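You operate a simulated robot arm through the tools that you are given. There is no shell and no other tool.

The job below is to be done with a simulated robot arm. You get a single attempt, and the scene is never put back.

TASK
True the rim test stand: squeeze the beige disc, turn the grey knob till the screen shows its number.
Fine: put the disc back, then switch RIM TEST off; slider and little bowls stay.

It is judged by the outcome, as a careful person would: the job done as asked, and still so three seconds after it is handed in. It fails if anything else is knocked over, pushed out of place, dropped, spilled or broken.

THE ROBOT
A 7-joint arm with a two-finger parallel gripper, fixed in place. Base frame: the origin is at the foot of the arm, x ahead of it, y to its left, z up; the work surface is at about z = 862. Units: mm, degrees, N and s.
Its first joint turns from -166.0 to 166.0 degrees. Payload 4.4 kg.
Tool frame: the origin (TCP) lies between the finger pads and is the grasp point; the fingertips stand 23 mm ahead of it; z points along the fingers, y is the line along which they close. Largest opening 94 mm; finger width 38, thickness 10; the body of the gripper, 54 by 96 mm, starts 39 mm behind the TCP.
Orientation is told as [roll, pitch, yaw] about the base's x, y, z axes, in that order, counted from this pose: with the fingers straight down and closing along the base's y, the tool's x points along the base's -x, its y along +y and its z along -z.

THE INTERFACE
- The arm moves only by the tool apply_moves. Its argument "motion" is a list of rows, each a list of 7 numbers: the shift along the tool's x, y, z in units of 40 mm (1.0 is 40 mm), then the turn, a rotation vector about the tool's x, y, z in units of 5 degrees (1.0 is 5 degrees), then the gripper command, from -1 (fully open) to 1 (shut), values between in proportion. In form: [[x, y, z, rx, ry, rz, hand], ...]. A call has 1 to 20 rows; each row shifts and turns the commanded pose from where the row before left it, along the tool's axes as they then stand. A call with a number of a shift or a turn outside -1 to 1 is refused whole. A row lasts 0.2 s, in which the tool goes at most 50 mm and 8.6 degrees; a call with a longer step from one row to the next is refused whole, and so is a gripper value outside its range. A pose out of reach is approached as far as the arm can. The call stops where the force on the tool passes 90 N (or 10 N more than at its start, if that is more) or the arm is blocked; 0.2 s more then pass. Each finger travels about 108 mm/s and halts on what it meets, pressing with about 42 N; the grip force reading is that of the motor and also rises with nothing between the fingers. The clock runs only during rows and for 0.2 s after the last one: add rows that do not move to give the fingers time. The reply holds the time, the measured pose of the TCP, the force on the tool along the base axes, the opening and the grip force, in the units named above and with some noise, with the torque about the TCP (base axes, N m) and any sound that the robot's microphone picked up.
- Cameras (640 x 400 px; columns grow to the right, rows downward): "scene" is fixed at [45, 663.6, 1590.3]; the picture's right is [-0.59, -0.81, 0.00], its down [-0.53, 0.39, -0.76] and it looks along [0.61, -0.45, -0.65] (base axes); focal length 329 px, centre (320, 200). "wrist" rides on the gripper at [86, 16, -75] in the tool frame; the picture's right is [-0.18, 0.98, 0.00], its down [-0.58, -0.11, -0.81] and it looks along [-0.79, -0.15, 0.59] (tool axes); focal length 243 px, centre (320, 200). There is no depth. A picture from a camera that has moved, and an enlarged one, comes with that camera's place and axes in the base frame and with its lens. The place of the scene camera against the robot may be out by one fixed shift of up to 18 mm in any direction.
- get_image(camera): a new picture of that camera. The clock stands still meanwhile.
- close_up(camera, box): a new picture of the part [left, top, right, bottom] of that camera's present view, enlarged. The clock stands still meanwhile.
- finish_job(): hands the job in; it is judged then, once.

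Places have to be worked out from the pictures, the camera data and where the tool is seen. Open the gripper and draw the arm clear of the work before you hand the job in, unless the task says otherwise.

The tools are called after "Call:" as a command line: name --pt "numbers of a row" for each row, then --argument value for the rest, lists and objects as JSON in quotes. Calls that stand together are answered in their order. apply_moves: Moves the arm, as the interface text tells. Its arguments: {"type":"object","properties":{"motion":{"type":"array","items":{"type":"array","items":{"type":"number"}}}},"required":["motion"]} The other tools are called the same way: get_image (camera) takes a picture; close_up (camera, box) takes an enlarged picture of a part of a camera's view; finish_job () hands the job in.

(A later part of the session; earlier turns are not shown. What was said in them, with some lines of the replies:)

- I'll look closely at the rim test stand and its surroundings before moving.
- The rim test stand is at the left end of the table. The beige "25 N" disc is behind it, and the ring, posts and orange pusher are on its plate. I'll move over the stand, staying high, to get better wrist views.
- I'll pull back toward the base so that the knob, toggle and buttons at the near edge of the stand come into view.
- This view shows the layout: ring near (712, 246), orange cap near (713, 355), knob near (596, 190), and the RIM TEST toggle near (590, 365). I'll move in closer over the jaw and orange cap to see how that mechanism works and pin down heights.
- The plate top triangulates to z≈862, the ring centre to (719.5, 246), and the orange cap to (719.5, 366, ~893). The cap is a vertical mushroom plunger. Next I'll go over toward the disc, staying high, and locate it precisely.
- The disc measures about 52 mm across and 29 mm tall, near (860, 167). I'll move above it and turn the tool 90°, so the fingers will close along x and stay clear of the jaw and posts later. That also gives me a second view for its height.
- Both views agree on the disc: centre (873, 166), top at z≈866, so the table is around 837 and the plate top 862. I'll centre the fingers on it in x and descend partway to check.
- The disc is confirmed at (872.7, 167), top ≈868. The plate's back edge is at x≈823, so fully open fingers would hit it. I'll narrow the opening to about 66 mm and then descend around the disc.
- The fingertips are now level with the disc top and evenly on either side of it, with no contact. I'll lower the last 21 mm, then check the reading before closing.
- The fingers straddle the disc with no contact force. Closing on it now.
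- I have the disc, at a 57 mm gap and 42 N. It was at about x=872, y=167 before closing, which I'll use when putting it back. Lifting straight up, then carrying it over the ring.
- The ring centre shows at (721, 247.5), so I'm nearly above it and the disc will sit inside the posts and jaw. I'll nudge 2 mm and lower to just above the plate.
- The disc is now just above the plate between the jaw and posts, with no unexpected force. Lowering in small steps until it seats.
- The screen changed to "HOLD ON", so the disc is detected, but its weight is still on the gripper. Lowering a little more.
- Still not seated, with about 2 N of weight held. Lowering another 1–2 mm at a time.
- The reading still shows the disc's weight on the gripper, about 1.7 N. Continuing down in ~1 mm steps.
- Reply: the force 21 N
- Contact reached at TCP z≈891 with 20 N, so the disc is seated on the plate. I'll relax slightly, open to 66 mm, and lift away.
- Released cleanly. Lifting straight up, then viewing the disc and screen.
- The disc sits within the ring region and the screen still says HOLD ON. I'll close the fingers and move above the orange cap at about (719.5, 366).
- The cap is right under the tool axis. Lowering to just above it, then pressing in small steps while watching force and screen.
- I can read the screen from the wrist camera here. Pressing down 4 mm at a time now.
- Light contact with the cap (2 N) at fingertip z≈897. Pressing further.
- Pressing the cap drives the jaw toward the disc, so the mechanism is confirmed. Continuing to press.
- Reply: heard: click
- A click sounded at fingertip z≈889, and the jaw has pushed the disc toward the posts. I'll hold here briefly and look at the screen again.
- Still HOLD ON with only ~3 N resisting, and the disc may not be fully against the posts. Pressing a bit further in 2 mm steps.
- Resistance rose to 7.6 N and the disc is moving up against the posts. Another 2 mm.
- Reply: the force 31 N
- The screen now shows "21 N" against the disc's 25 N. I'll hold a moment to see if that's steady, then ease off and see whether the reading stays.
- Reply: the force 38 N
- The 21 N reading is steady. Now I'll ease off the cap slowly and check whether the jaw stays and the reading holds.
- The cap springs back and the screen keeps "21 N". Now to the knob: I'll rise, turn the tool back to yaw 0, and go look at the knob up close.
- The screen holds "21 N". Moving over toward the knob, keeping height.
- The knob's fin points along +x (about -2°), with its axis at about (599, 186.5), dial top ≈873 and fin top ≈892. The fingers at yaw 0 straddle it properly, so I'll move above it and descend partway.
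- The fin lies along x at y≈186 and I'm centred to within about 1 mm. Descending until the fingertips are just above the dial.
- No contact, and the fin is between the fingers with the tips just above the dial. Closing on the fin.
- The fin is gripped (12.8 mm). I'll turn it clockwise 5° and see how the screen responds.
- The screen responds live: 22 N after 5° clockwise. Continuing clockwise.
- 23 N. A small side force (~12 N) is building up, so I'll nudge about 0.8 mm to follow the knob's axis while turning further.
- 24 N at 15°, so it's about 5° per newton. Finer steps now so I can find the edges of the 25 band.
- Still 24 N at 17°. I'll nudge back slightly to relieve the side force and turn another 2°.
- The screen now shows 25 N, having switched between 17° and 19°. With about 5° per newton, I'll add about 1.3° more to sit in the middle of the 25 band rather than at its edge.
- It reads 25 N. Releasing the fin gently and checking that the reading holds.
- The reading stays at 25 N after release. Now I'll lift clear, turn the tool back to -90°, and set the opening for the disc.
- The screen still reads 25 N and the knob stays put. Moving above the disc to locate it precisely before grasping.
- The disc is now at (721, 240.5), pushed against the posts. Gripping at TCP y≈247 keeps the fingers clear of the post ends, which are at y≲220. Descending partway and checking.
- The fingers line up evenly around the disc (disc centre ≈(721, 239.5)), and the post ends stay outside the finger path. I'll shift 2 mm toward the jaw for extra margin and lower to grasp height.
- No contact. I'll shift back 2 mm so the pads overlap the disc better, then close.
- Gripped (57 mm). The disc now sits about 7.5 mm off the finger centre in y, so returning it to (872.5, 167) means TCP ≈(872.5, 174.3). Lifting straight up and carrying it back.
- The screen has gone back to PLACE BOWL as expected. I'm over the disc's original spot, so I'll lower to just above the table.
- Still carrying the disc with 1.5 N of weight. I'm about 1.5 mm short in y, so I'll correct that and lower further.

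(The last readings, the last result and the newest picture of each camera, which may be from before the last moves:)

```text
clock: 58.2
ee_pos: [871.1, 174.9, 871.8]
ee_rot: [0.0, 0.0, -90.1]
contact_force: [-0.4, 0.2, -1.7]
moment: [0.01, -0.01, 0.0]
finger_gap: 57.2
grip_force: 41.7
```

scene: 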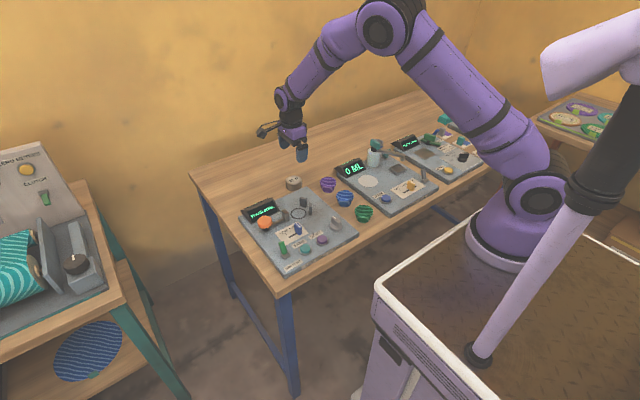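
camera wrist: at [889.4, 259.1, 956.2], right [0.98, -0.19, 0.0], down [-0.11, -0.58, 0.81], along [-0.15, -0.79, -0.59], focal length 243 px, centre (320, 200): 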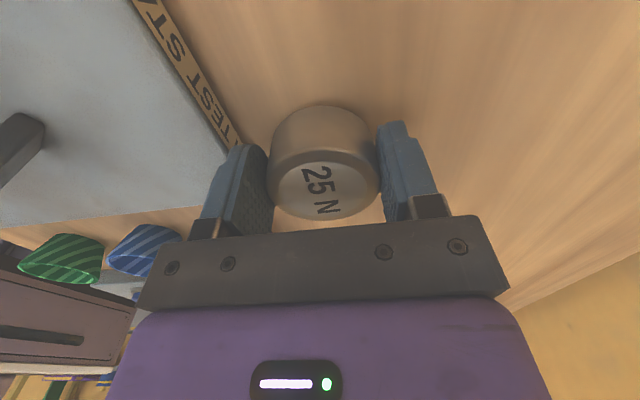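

Still holding the weight, about where the table should be near. Going down in 1 mm steps.

Call:
apply_moves --pt "0 0 0.025 0 0 0 0.3" --pt "0 0 0 0 0 0 0.3"

```text
clock: 58.8
ee_pos: [871.2, 173.6, 871.0]
ee_rot: [0.0, 0.0, -90.0]
contact_force: [0.2, 0.7, -2.2]
moment: [0.05, 0.0, 0.01]
finger_gap: 57.0
grip_force: 42.0
```

Not seated yet; continuing in 1 mm steps.

Call:
apply_moves --pt "0 0 0.025 0 0 0 0.3" --pt "0 0 0 0 0 0 0.3"

```text
clock: 59.4
ee_pos: [871.8, 174.7, 871.6]
ee_rot: [-0.1, 0.0, -90.2]
contact_force: [0.2, -0.3, -2.3]
moment: [0.0, 0.0, 0.01]
finger_gap: 57.0
grip_force: 41.7
```

Call:
apply_moves --pt "0 0 0.025 0 0 0 0.3" --pt "0 0 0 0 0 0 0.3"

Call:
get_image --camera "wrist"

```text
clock: 60.0
ee_pos: [871.2, 173.9, 869.9]
ee_rot: [0.2, -0.1, -90.1]
contact_force: [-0.8, -3.9, 12.8]
moment: [-0.22, 0.4, 0.03]
finger_gap: 57.0
grip_force: 42.0
```

```text
taken
camera wrist: at [889.0, 261.8, 945.5], right [0.98, -0.19, 0.0], down [-0.11, -0.58, 0.81], along [-0.15, -0.79, -0.59], focal length 243 px, centre (320, 200)
```

wrist: 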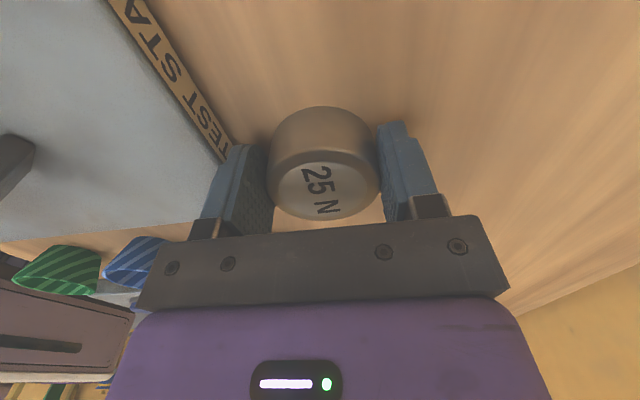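

The table pushes back at +12.8 N, so the disc is seated at about (872, 167), its original spot. Relaxing slightly and opening.

Call:
apply_moves --pt "0 0 -0.015 0 0 0 0.3" --pt "0 0 0 0 0 0 -0.2" --pt "0 0 0 0 0 0 -0.404" --pt "0 0 0 0 0 0 -0.404"

Call:
get_image --camera "wrist"

```text
clock: 61.0
ee_pos: [871.2, 174.5, 869.4]
ee_rot: [0.0, 0.0, -90.1]
contact_force: [0.1, -0.1, -0.3]
moment: [0.02, 0.02, 0.04]
finger_gap: 66.0
grip_force: 0.0
```

```text
taken
camera wrist: at [888.8, 261.7, 944.8], right [0.98, -0.19, 0.0], down [-0.11, -0.58, 0.81], along [-0.15, -0.79, -0.59], focal length 243 px, centre (320, 200)
```

wrist: 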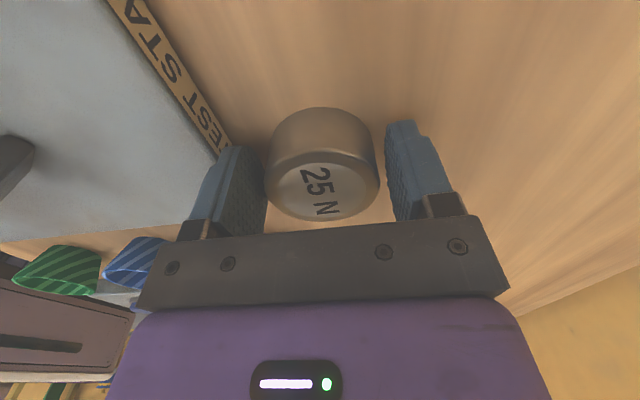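

The disc is free of both fingers. Lifting straight up and comparing its place with the first scene picture.

Call:
apply_moves --pt "0 0 -0.4 0 0 0 -0.404" --pt "0 0 -0.9 0 0 0 -0.404" --pt "0 0 -0.9 0 0 0 -0.404" --pt "0 0 -0.9 0 0 0 -0.404" --pt "0 0 0 0 0 0 -0.404"

Call:
close_up --camera "scene" --box '[230, 160, 390, 280]'

Call:
get_image --camera "wrist"

```text
clock: 62.2
ee_pos: [870.8, 176.1, 993.8]
ee_rot: [0.0, 0.1, -90.1]
contact_force: [0.2, 0.7, 0.3]
moment: [0.0, 0.01, 0.01]
finger_gap: 65.9
grip_force: 0.1
```

```text
3.33 times, centred on (310, 220) of scene
camera zoom: at [45.0, 663.6, 1590.3], right [-0.59, -0.81, 0.0], down [-0.53, 0.39, -0.76], along [0.61, -0.45, -0.65], focal length 1098 px, centre (353, 133)
```

zoom: 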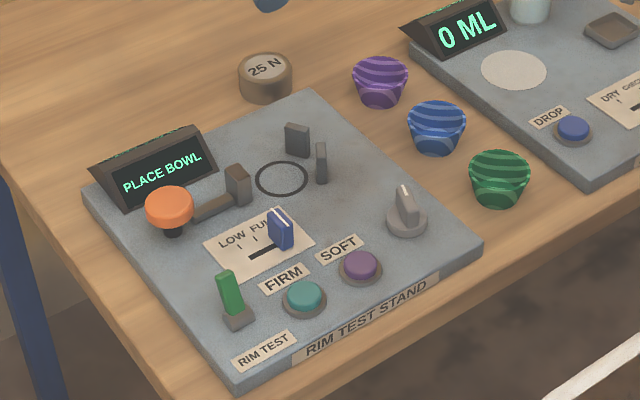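

```text
taken
camera wrist: at [887.4, 263.6, 1069.1], right [0.98, -0.19, 0.0], down [-0.11, -0.58, 0.81], along [-0.15, -0.79, -0.59], focal length 243 px, centre (320, 200)
```

wrist: 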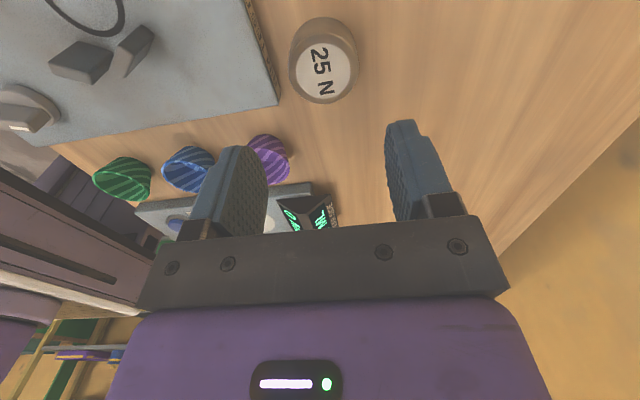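

The disc is back within about 2 mm of where it started, and nothing else has moved. Next is the green RIM TEST toggle near (600, 372). I'll move above it with the fingers closed and look closely first.

Call:
apply_moves --pt "0.65 -0.754 0 0 0 0 0.5" --pt "0.65 -0.754 0 0 0 0 1" --pt "0.65 -0.754 0 0 0 0 1" --pt "0.65 -0.754 0 0 0 0 1" --pt "0.65 -0.754 0 0 0 0 1" --pt "0.65 -0.754 0 0 0 0 1" --pt "0.65 -0.754 0 0 0 0 1" --pt "0.65 -0.754 0 0 0 0 1" --pt "0 0 0 0 0 0 1"

Call:
get_image --camera "wrist"

Call:
close_up --camera "wrist" --box '[200, 0, 400, 125]'

Call:
close_up --camera "scene" --box '[260, 220, 340, 280]'

```text
clock: 64.2
ee_pos: [630.5, 383.2, 995.3]
ee_rot: [-0.1, 0.0, -90.1]
contact_force: [-0.1, 0.6, 0.2]
moment: [0.02, -0.01, -0.02]
finger_gap: 0.0
grip_force: 42.6
```

```text
taken
camera wrist: at [647.6, 471.1, 1070.0], right [0.98, -0.19, 0.0], down [-0.11, -0.58, 0.81], along [-0.15, -0.79, -0.59], focal length 243 px, centre (320, 200)
```

wrist: 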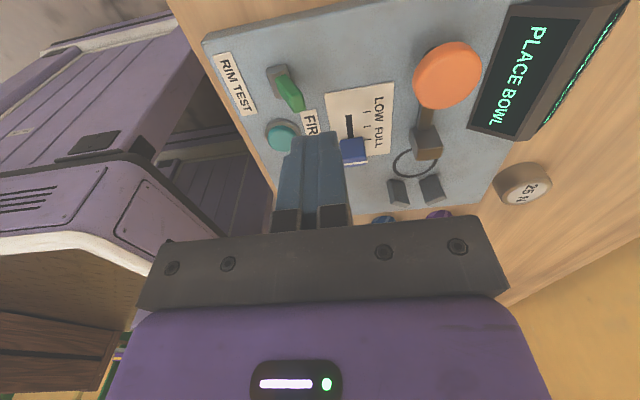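

```text
3.20 times, centred on (300, 62) of wrist
camera zoom: at [647.6, 471.1, 1070.0], right [0.98, -0.19, 0.0], down [-0.11, -0.58, 0.81], along [-0.15, -0.79, -0.59], focal length 776 px, centre (384, 640)
```

zoom: 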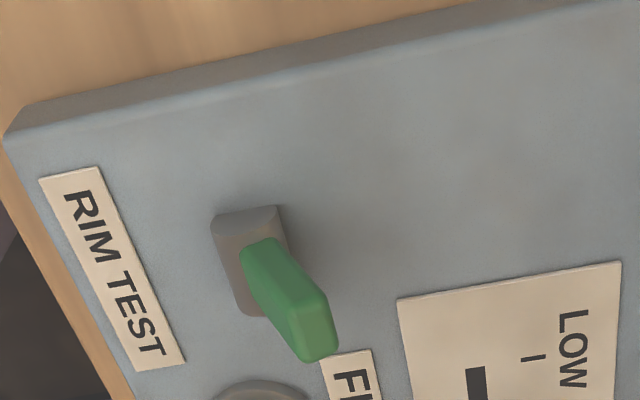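

```text
6.67 times, centred on (300, 250) of scene
camera zoom: at [45.0, 663.6, 1590.3], right [-0.59, -0.81, 0.0], down [-0.53, 0.39, -0.76], along [0.61, -0.45, -0.65], focal length 2196 px, centre (453, -133)
```

zoom: 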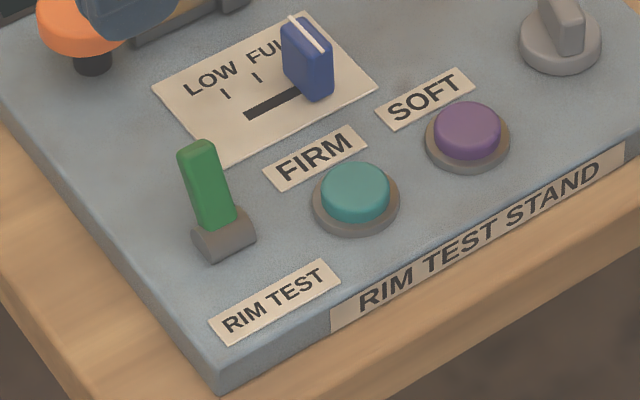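

The toggle lever leans away from the robot: pivot ≈(594, 374), tip ≈(613, 372, z≈903). I'll come down on its far (+x) side with closed fingers, clear of the slider and FIRM button, to tip it toward the robot.

Call:
apply_moves --pt "-0.26 0.4 0 0 0 0 1" --pt "0 0 0.7 0 0 0 1" --pt "0 0 0.7 0 0 0 1" --pt "0 0 0.5 0 0 0 1" --pt "0 0 0.2 0 0 0 1" --pt "0 0 0 0 0 0 1"

Call:
get_image --camera "wrist"

Call:
close_up --camera "scene" --box '[240, 190, 340, 265]'

```text
clock: 65.6
ee_pos: [647.9, 373.4, 909.7]
ee_rot: [0.1, 0.1, -90.1]
contact_force: [0.1, 0.1, -0.3]
moment: [0.02, 0.04, -0.01]
finger_gap: 0.0
grip_force: 42.5
```

```text
taken
camera wrist: at [664.2, 460.3, 984.0], right [0.98, -0.19, 0.0], down [-0.11, -0.58, 0.81], along [-0.15, -0.79, -0.59], focal length 243 px, centre (320, 200)
```

wrist: 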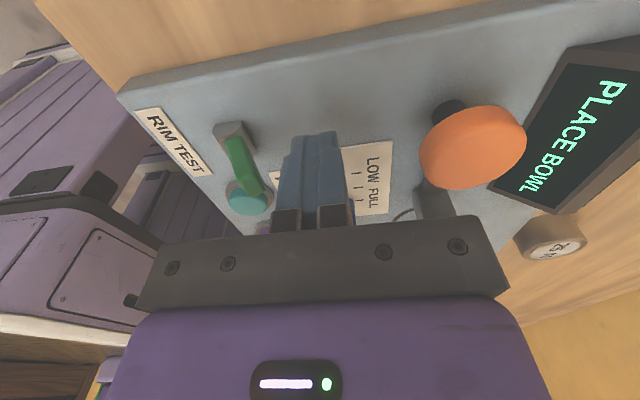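

```text
5.33 times, centred on (290, 228) of scene
camera zoom: at [45.0, 663.6, 1590.3], right [-0.59, -0.81, 0.0], down [-0.53, 0.39, -0.76], along [0.61, -0.45, -0.65], focal length 1757 px, centre (480, 53)
```

zoom: 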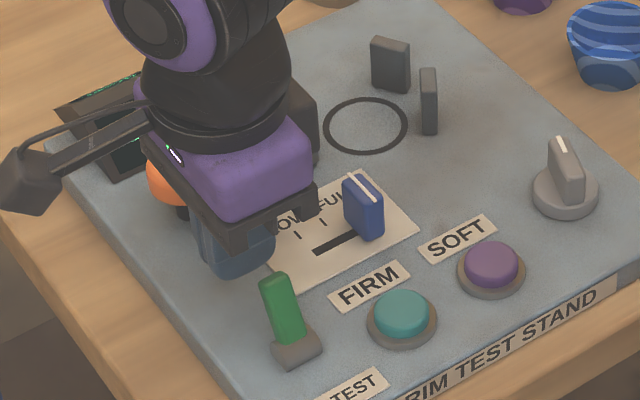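

The fingers are behind the lever with clearance. Pushing toward the robot (-x) in stages.

Call:
apply_moves --pt "0 -0.25 0 0 0 0 1" --pt "0 -0.25 0 0 0 0 1" --pt "0 -0.2 0 0 0 0 1" --pt "0 0 0 0 0 0 1"

Call:
get_image --camera "wrist"

Call:
close_up --camera "scene" --box '[240, 190, 340, 265]'

```text
clock: 66.6
ee_pos: [619.5, 373.5, 910.6]
ee_rot: [0.0, 0.0, -90.2]
contact_force: [0.8, -0.5, 0.0]
moment: [-0.02, 0.05, 0.01]
finger_gap: 0.0
grip_force: 42.8
```

```text
taken
camera wrist: at [636.4, 460.2, 985.0], right [0.98, -0.19, 0.0], down [-0.11, -0.58, 0.81], along [-0.15, -0.79, -0.59], focal length 243 px, centre (320, 200)
```

wrist: 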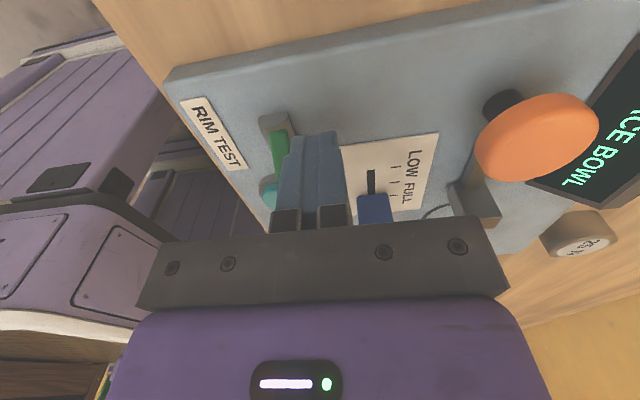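

```text
5.33 times, centred on (290, 228) of scene
camera zoom: at [45.0, 663.6, 1590.3], right [-0.59, -0.81, 0.0], down [-0.53, 0.39, -0.76], along [0.61, -0.45, -0.65], focal length 1757 px, centre (480, 53)
```

zoom: 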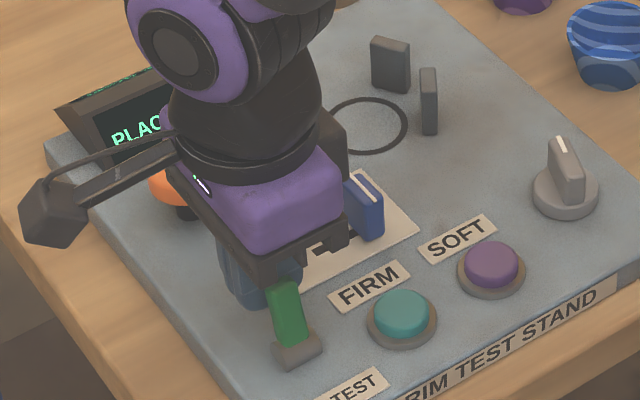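

The lever is starting to tip with little force. Continuing to push.

Call:
apply_moves --pt "0 -0.15 0 0 0 0 1" --pt "0 -0.15 0 0 0 0 1" --pt "0 0 0 0 0 0 1"

Call:
get_image --camera "wrist"

Call:
close_up --camera "scene" --box '[240, 190, 340, 265]'

```text
clock: 67.4
ee_pos: [607.7, 374.1, 911.1]
ee_rot: [0.2, 0.1, -90.1]
contact_force: [9.5, 0.8, 30.2]
moment: [-0.09, 0.01, 0.08]
finger_gap: 0.0
grip_force: 41.9
heard: click
```

```text
taken
camera wrist: at [625.0, 460.0, 986.9], right [0.98, -0.19, 0.0], down [-0.11, -0.58, 0.8], along [-0.15, -0.79, -0.59], focal length 243 px, centre (320, 200)
```

wrist: 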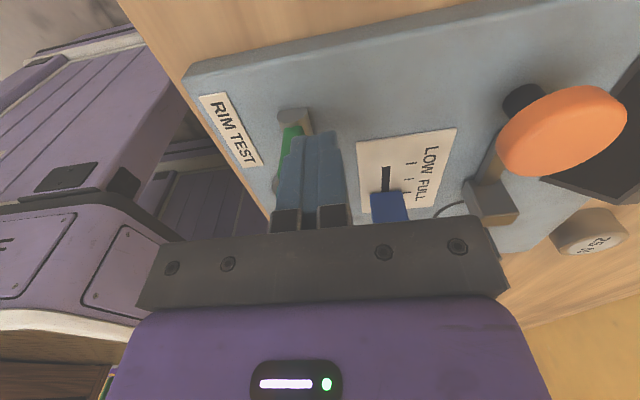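

```text
5.33 times, centred on (290, 228) of scene
camera zoom: at [45.0, 663.6, 1590.3], right [-0.59, -0.81, 0.0], down [-0.53, 0.39, -0.76], along [0.61, -0.45, -0.65], focal length 1757 px, centre (480, 53)
```

zoom: 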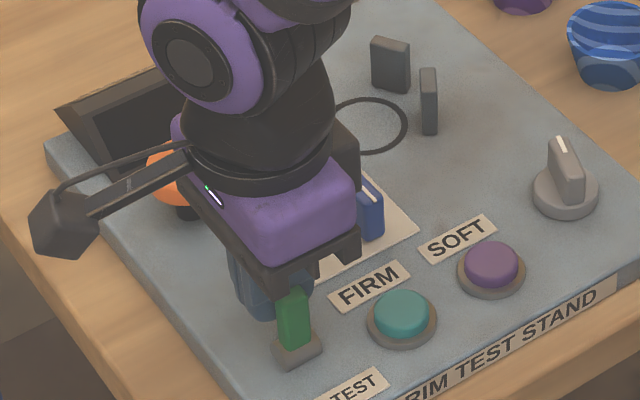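

I heard a click and the screen went dark. There's 30 N of upward push on the fingers, so I'll back off (+x a little, then up) and inspect the toggle.

Call:
apply_moves --pt "0 0.1 -0.05 0 0 0 1" --pt "0 0.3 -0.2 0 0 0 1" --pt "0 0.3 -0.5 0 0 0 1" --pt "0 0 -0.8 0 0 0 1" --pt "0 0 0 0 0 0 1"

Call:
get_image --camera "wrist"

Call:
close_up --camera "scene" --box '[230, 180, 350, 270]'

```text
clock: 68.6
ee_pos: [635.3, 372.2, 971.9]
ee_rot: [0.0, 0.0, -90.1]
contact_force: [0.2, -0.9, -0.1]
moment: [0.01, 0.01, 0.01]
finger_gap: 0.1
grip_force: 41.9
heard: click
```

```text
taken
camera wrist: at [652.2, 458.9, 1047.3], right [0.98, -0.19, 0.0], down [-0.11, -0.58, 0.81], along [-0.15, -0.79, -0.59], focal length 243 px, centre (320, 200)
```

wrist: 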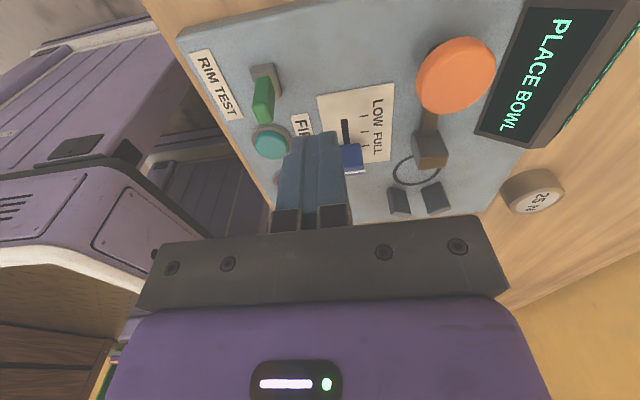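

```text
4.44 times, centred on (290, 225) of scene
camera zoom: at [45.0, 663.6, 1590.3], right [-0.59, -0.81, 0.0], down [-0.53, 0.39, -0.76], along [0.61, -0.45, -0.65], focal length 1464 px, centre (453, 89)
```

zoom: 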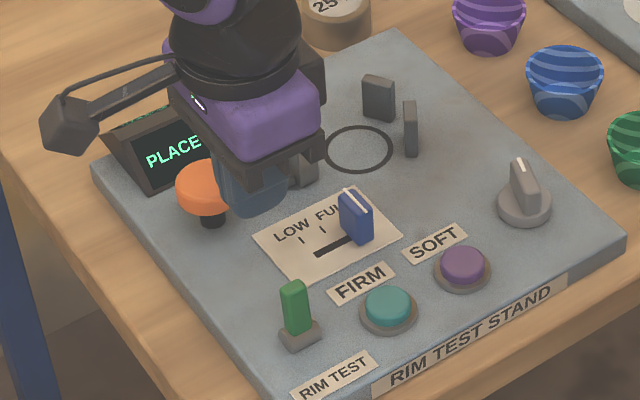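

The lever wasn't pushed far enough: it stopped near upright and clicked back on, with the screen lit again. The fingertips probably hit its base. Taking a close look to measure heights before pushing higher up on the lever.

Call:
close_up --camera "wrist" --box '[200, 20, 360, 120]'

Call:
close_up --camera "scene" --box '[270, 225, 330, 270]'

```text
4.00 times, centred on (280, 70) of wrist
camera zoom: at [652.2, 458.9, 1047.3], right [0.98, -0.19, 0.0], down [-0.11, -0.58, 0.81], along [-0.15, -0.79, -0.59], focal length 970 px, centre (480, 720)
```

zoom: 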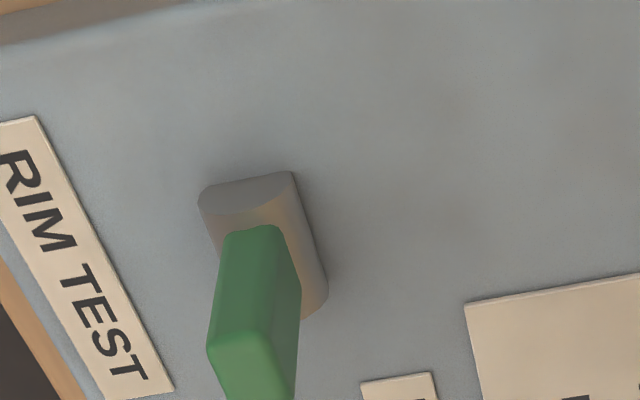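

```text
8.89 times, centred on (300, 248) of scene
camera zoom: at [45.0, 663.6, 1590.3], right [-0.59, -0.81, 0.0], down [-0.53, 0.39, -0.76], along [0.61, -0.45, -0.65], focal length 2928 px, centre (498, -222)
```

zoom: 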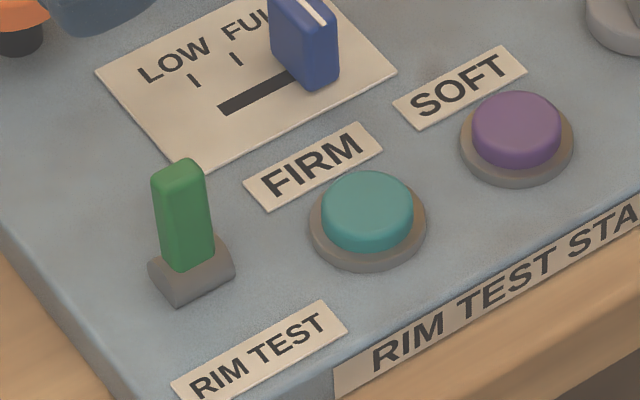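

The lever's apex is at z≈908, and the earlier jam fits a step on the finger's outer face (about TCP level) catching the lever tip. I'll push again higher, with TCP z≈916, so only the thin fingertip meets the lever.

Call:
apply_moves --pt "0.02 0 0.6 0 0 0 1" --pt "0 0 0.5 0 0 0 1" --pt "0 0 0.28 0 0 0 1" --pt "0 0 0 0 0 0 1"

Call:
close_up --camera "wrist" --box '[180, 80, 400, 240]'

```text
clock: 69.6
ee_pos: [634.0, 373.5, 917.4]
ee_rot: [-0.1, 0.1, -90.0]
contact_force: [-0.2, 0.9, 1.1]
moment: [-0.03, 0.03, 0.02]
finger_gap: 0.2
grip_force: 42.3
```

```text
2.50 times, centred on (290, 160) of wrist
camera zoom: at [651.5, 460.5, 992.0], right [0.98, -0.19, 0.0], down [-0.11, -0.58, 0.81], along [-0.15, -0.79, -0.59], focal length 606 px, centre (395, 300)
```

zoom: 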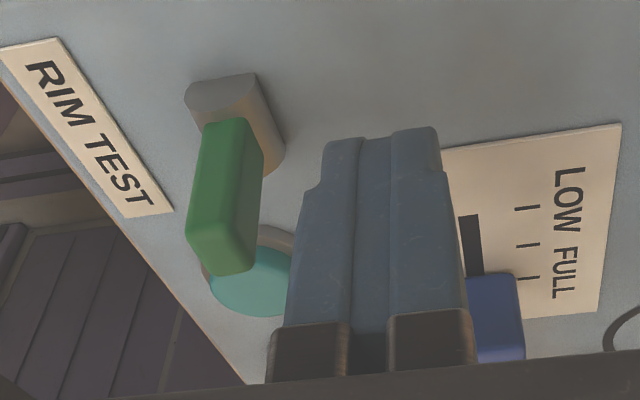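

The finger step is visible and now above the lever's apex. Pushing toward the robot again.

Call:
apply_moves --pt "0 -0.2 0 0 0 0 1" --pt "0 -0.2 0 0 0 0 1" --pt "0 -0.2 0 0 0 0 1" --pt "0 0 0 0 0 0 1"

Call:
close_up --camera "wrist" --box '[180, 80, 400, 240]'

Call:
close_up --camera "scene" --box '[230, 180, 350, 270]'

```text
clock: 70.6
ee_pos: [609.9, 372.8, 916.3]
ee_rot: [0.0, 0.1, -90.2]
contact_force: [-0.2, -0.3, 0.0]
moment: [0.0, 0.03, -0.01]
finger_gap: 0.0
grip_force: 41.7
heard: click
```

```text
2.50 times, centred on (290, 160) of wrist
camera zoom: at [627.6, 460.7, 991.9], right [0.98, -0.18, 0.0], down [-0.11, -0.58, 0.81], along [-0.15, -0.79, -0.59], focal length 606 px, centre (395, 300)
```

zoom: 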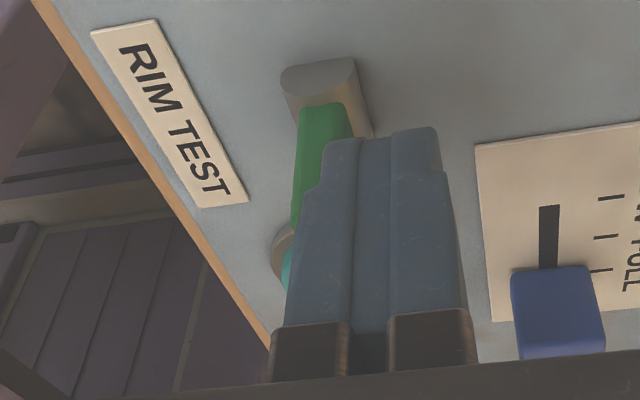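

```text
4.44 times, centred on (290, 225) of scene
camera zoom: at [45.0, 663.6, 1590.3], right [-0.59, -0.81, 0.0], down [-0.53, 0.39, -0.76], along [0.61, -0.45, -0.65], focal length 1464 px, centre (453, 89)
```

zoom: 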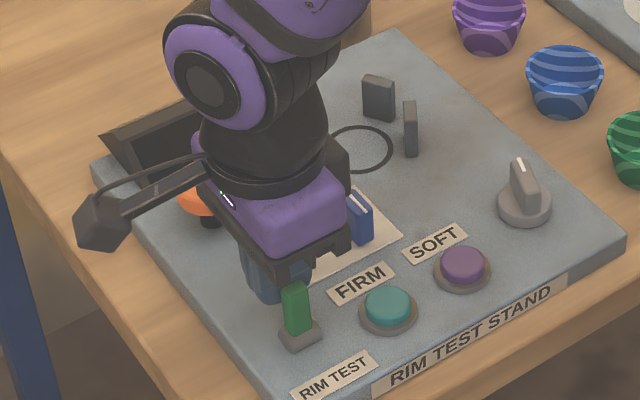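

It clicked and the screen is dark, with no jam this time. Continuing so the lever goes fully over to its off side.

Call:
apply_moves --pt "0 -0.1 0 0 0 0 1" --pt "0 -0.1 0 0 0 0 1" --pt "0 -0.1 0 0 0 0 1" --pt "0 0 0 0 0 0 1"

Call:
close_up --camera "wrist" --box '[180, 80, 400, 240]'

Call:
close_up --camera "scene" --box '[230, 180, 350, 270]'

```text
clock: 71.6
ee_pos: [598.7, 373.2, 917.5]
ee_rot: [0.0, 0.0, -90.1]
contact_force: [0.2, 1.3, -0.7]
moment: [-0.02, 0.0, -0.01]
finger_gap: 0.0
grip_force: 41.9
```

```text
2.50 times, centred on (290, 160) of wrist
camera zoom: at [615.5, 460.8, 991.7], right [0.98, -0.19, 0.0], down [-0.11, -0.58, 0.81], along [-0.15, -0.79, -0.59], focal length 606 px, centre (395, 300)
```

zoom: 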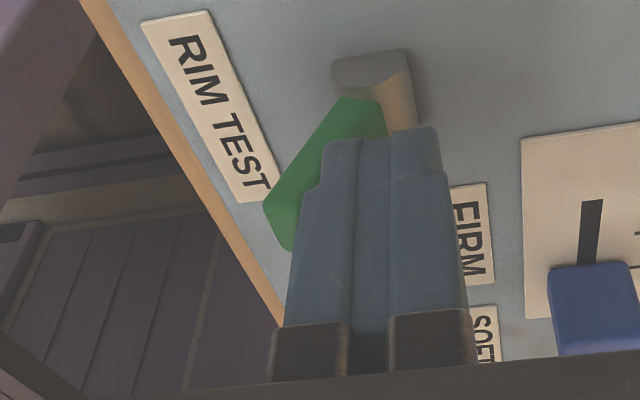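

```text
4.44 times, centred on (290, 225) of scene
camera zoom: at [45.0, 663.6, 1590.3], right [-0.59, -0.81, 0.0], down [-0.53, 0.39, -0.76], along [0.61, -0.45, -0.65], focal length 1464 px, centre (453, 89)
```

zoom: 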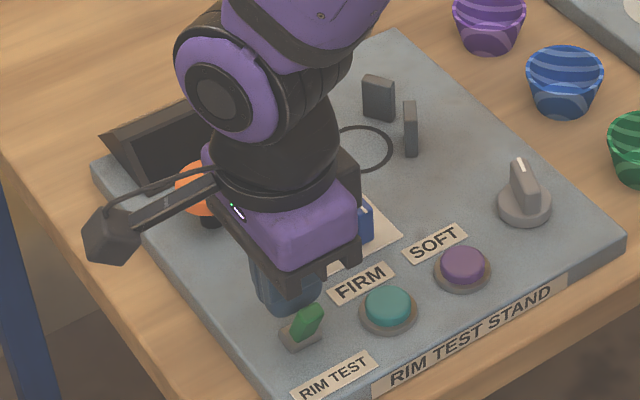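

The lever has snapped fully over toward the robot and the screen is dark. Backing away and lifting clear.

Call:
apply_moves --pt "0 0.25 -0.1 0 0 0 1" --pt "0 0.3 -0.6 0 0 0 1" --pt "0 0 -0.9 0 0 0 1" --pt "0 0 -0.9 0 0 0 0.5" --pt "0 0 0 0 0 0 0" --pt "0 0 0 0 0 0 -0.4"

Call:
get_image --camera "wrist"

Call:
close_up --camera "scene" --box '[230, 160, 390, 280]'

```text
clock: 73.0
ee_pos: [622.2, 372.7, 1018.3]
ee_rot: [0.0, 0.1, -90.1]
contact_force: [-0.3, 0.5, -0.7]
moment: [0.0, 0.03, 0.02]
finger_gap: 65.7
grip_force: 0.0
```

```text
taken
camera wrist: at [639.4, 460.8, 1093.6], right [0.98, -0.19, 0.0], down [-0.11, -0.58, 0.81], along [-0.15, -0.79, -0.59], focal length 243 px, centre (320, 200)
```

wrist: 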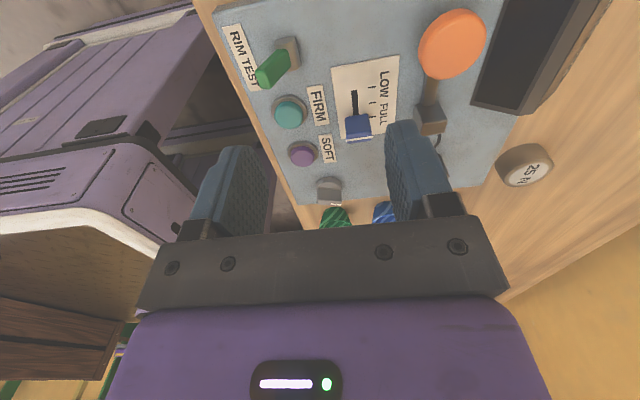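

```text
3.33 times, centred on (310, 220) of scene
camera zoom: at [45.0, 663.6, 1590.3], right [-0.59, -0.81, 0.0], down [-0.53, 0.39, -0.76], along [0.61, -0.45, -0.65], focal length 1098 px, centre (353, 133)
```

zoom: 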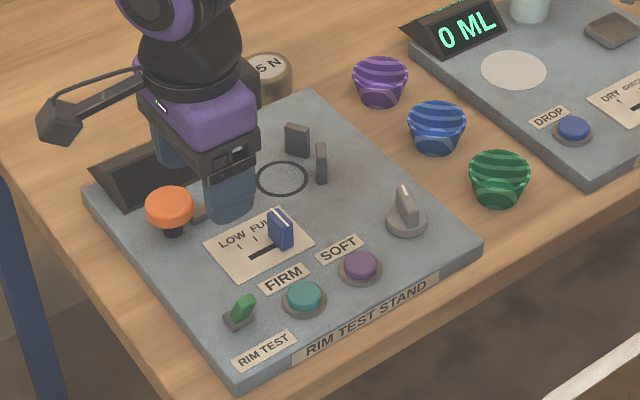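

The toggle is off, the screen is dark, and the disc, slider and bowls are in place. Raising the arm well clear with the gripper open, then a final check.

Call:
apply_moves --pt "0 0 -0.9 0 0 0 -1" --pt "0 0 -0.9 0 0 0 -1" --pt "0 0 -0.9 0 0 0 -1" --pt "-0.7 0 -0.6 0 0 0 -1" --pt "-0.9 0 0 0 0 0 -1" --pt "-0.9 0 0 0 0 0 -1" --pt "-0.9 0 0 0 0 0 -1" --pt "-0.9 0 0 0 0 0 -1" --pt "-0.9 0 0 0 0 0 -1" --pt "-0.9 0 0 0 0 0 -1" --pt "-0.5 0 0 0 0 0 -1" --pt "0 0 0 0 0 0 -1"

Call:
get_image --camera "scene"

Call:
close_up --camera "scene" --box '[230, 160, 390, 280]'

```text
clock: 75.6
ee_pos: [622.5, 109.0, 1149.0]
ee_rot: [-0.1, 0.0, -90.1]
contact_force: [0.2, -0.1, 0.0]
moment: [0.01, 0.0, 0.01]
finger_gap: 94.0
grip_force: 0.1
```

```text
taken
```

scene: 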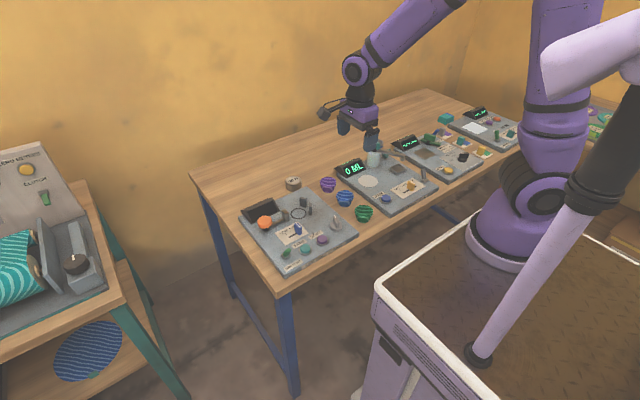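

```text
3.33 times, centred on (310, 220) of scene
camera zoom: at [45.0, 663.6, 1590.3], right [-0.59, -0.81, 0.0], down [-0.53, 0.39, -0.76], along [0.61, -0.45, -0.65], focal length 1098 px, centre (353, 133)
```

zoom: 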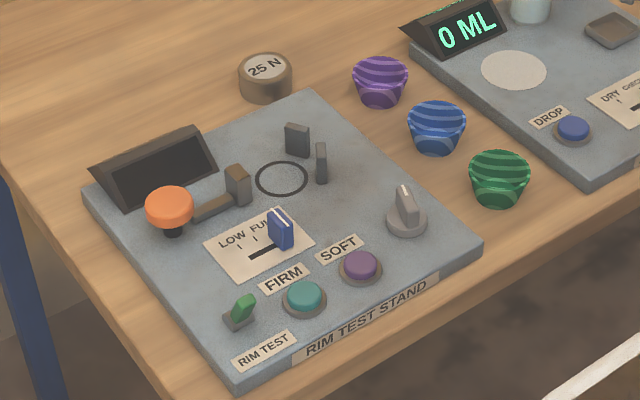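

The final check shows the knob left where the screen read 25 N, the disc back on its spot, and the RIM TEST toggle off with the screen dark. The slider and bowls haven't moved, and the arm is clear with the gripper open. Handing the job in.

Call:
finish_job

```text
The job is handed in.
```

The rim test stand is trued and switched off, and the job is handed in.

- **Truing:** I squeezed the 25 N disc by pressing the orange cap. The screen read 21 N, so I turned the grey knob about 20° clockwise until it showed 25 N. It still read 25 N after I let go. I didn't squeeze the disc a second time to recheck.
- **Disc:** It is back on the table, within about 2 mm of where it started.
- **RIM TEST switch:** It took two pushes. On the first, the lever jammed near upright and clicked back on. On the second it went fully over, and the screen stayed dark.
- **Everything else:** The slider and bowls stayed where they were, nothing was knocked or dropped, and the arm is clear with the gripper open.
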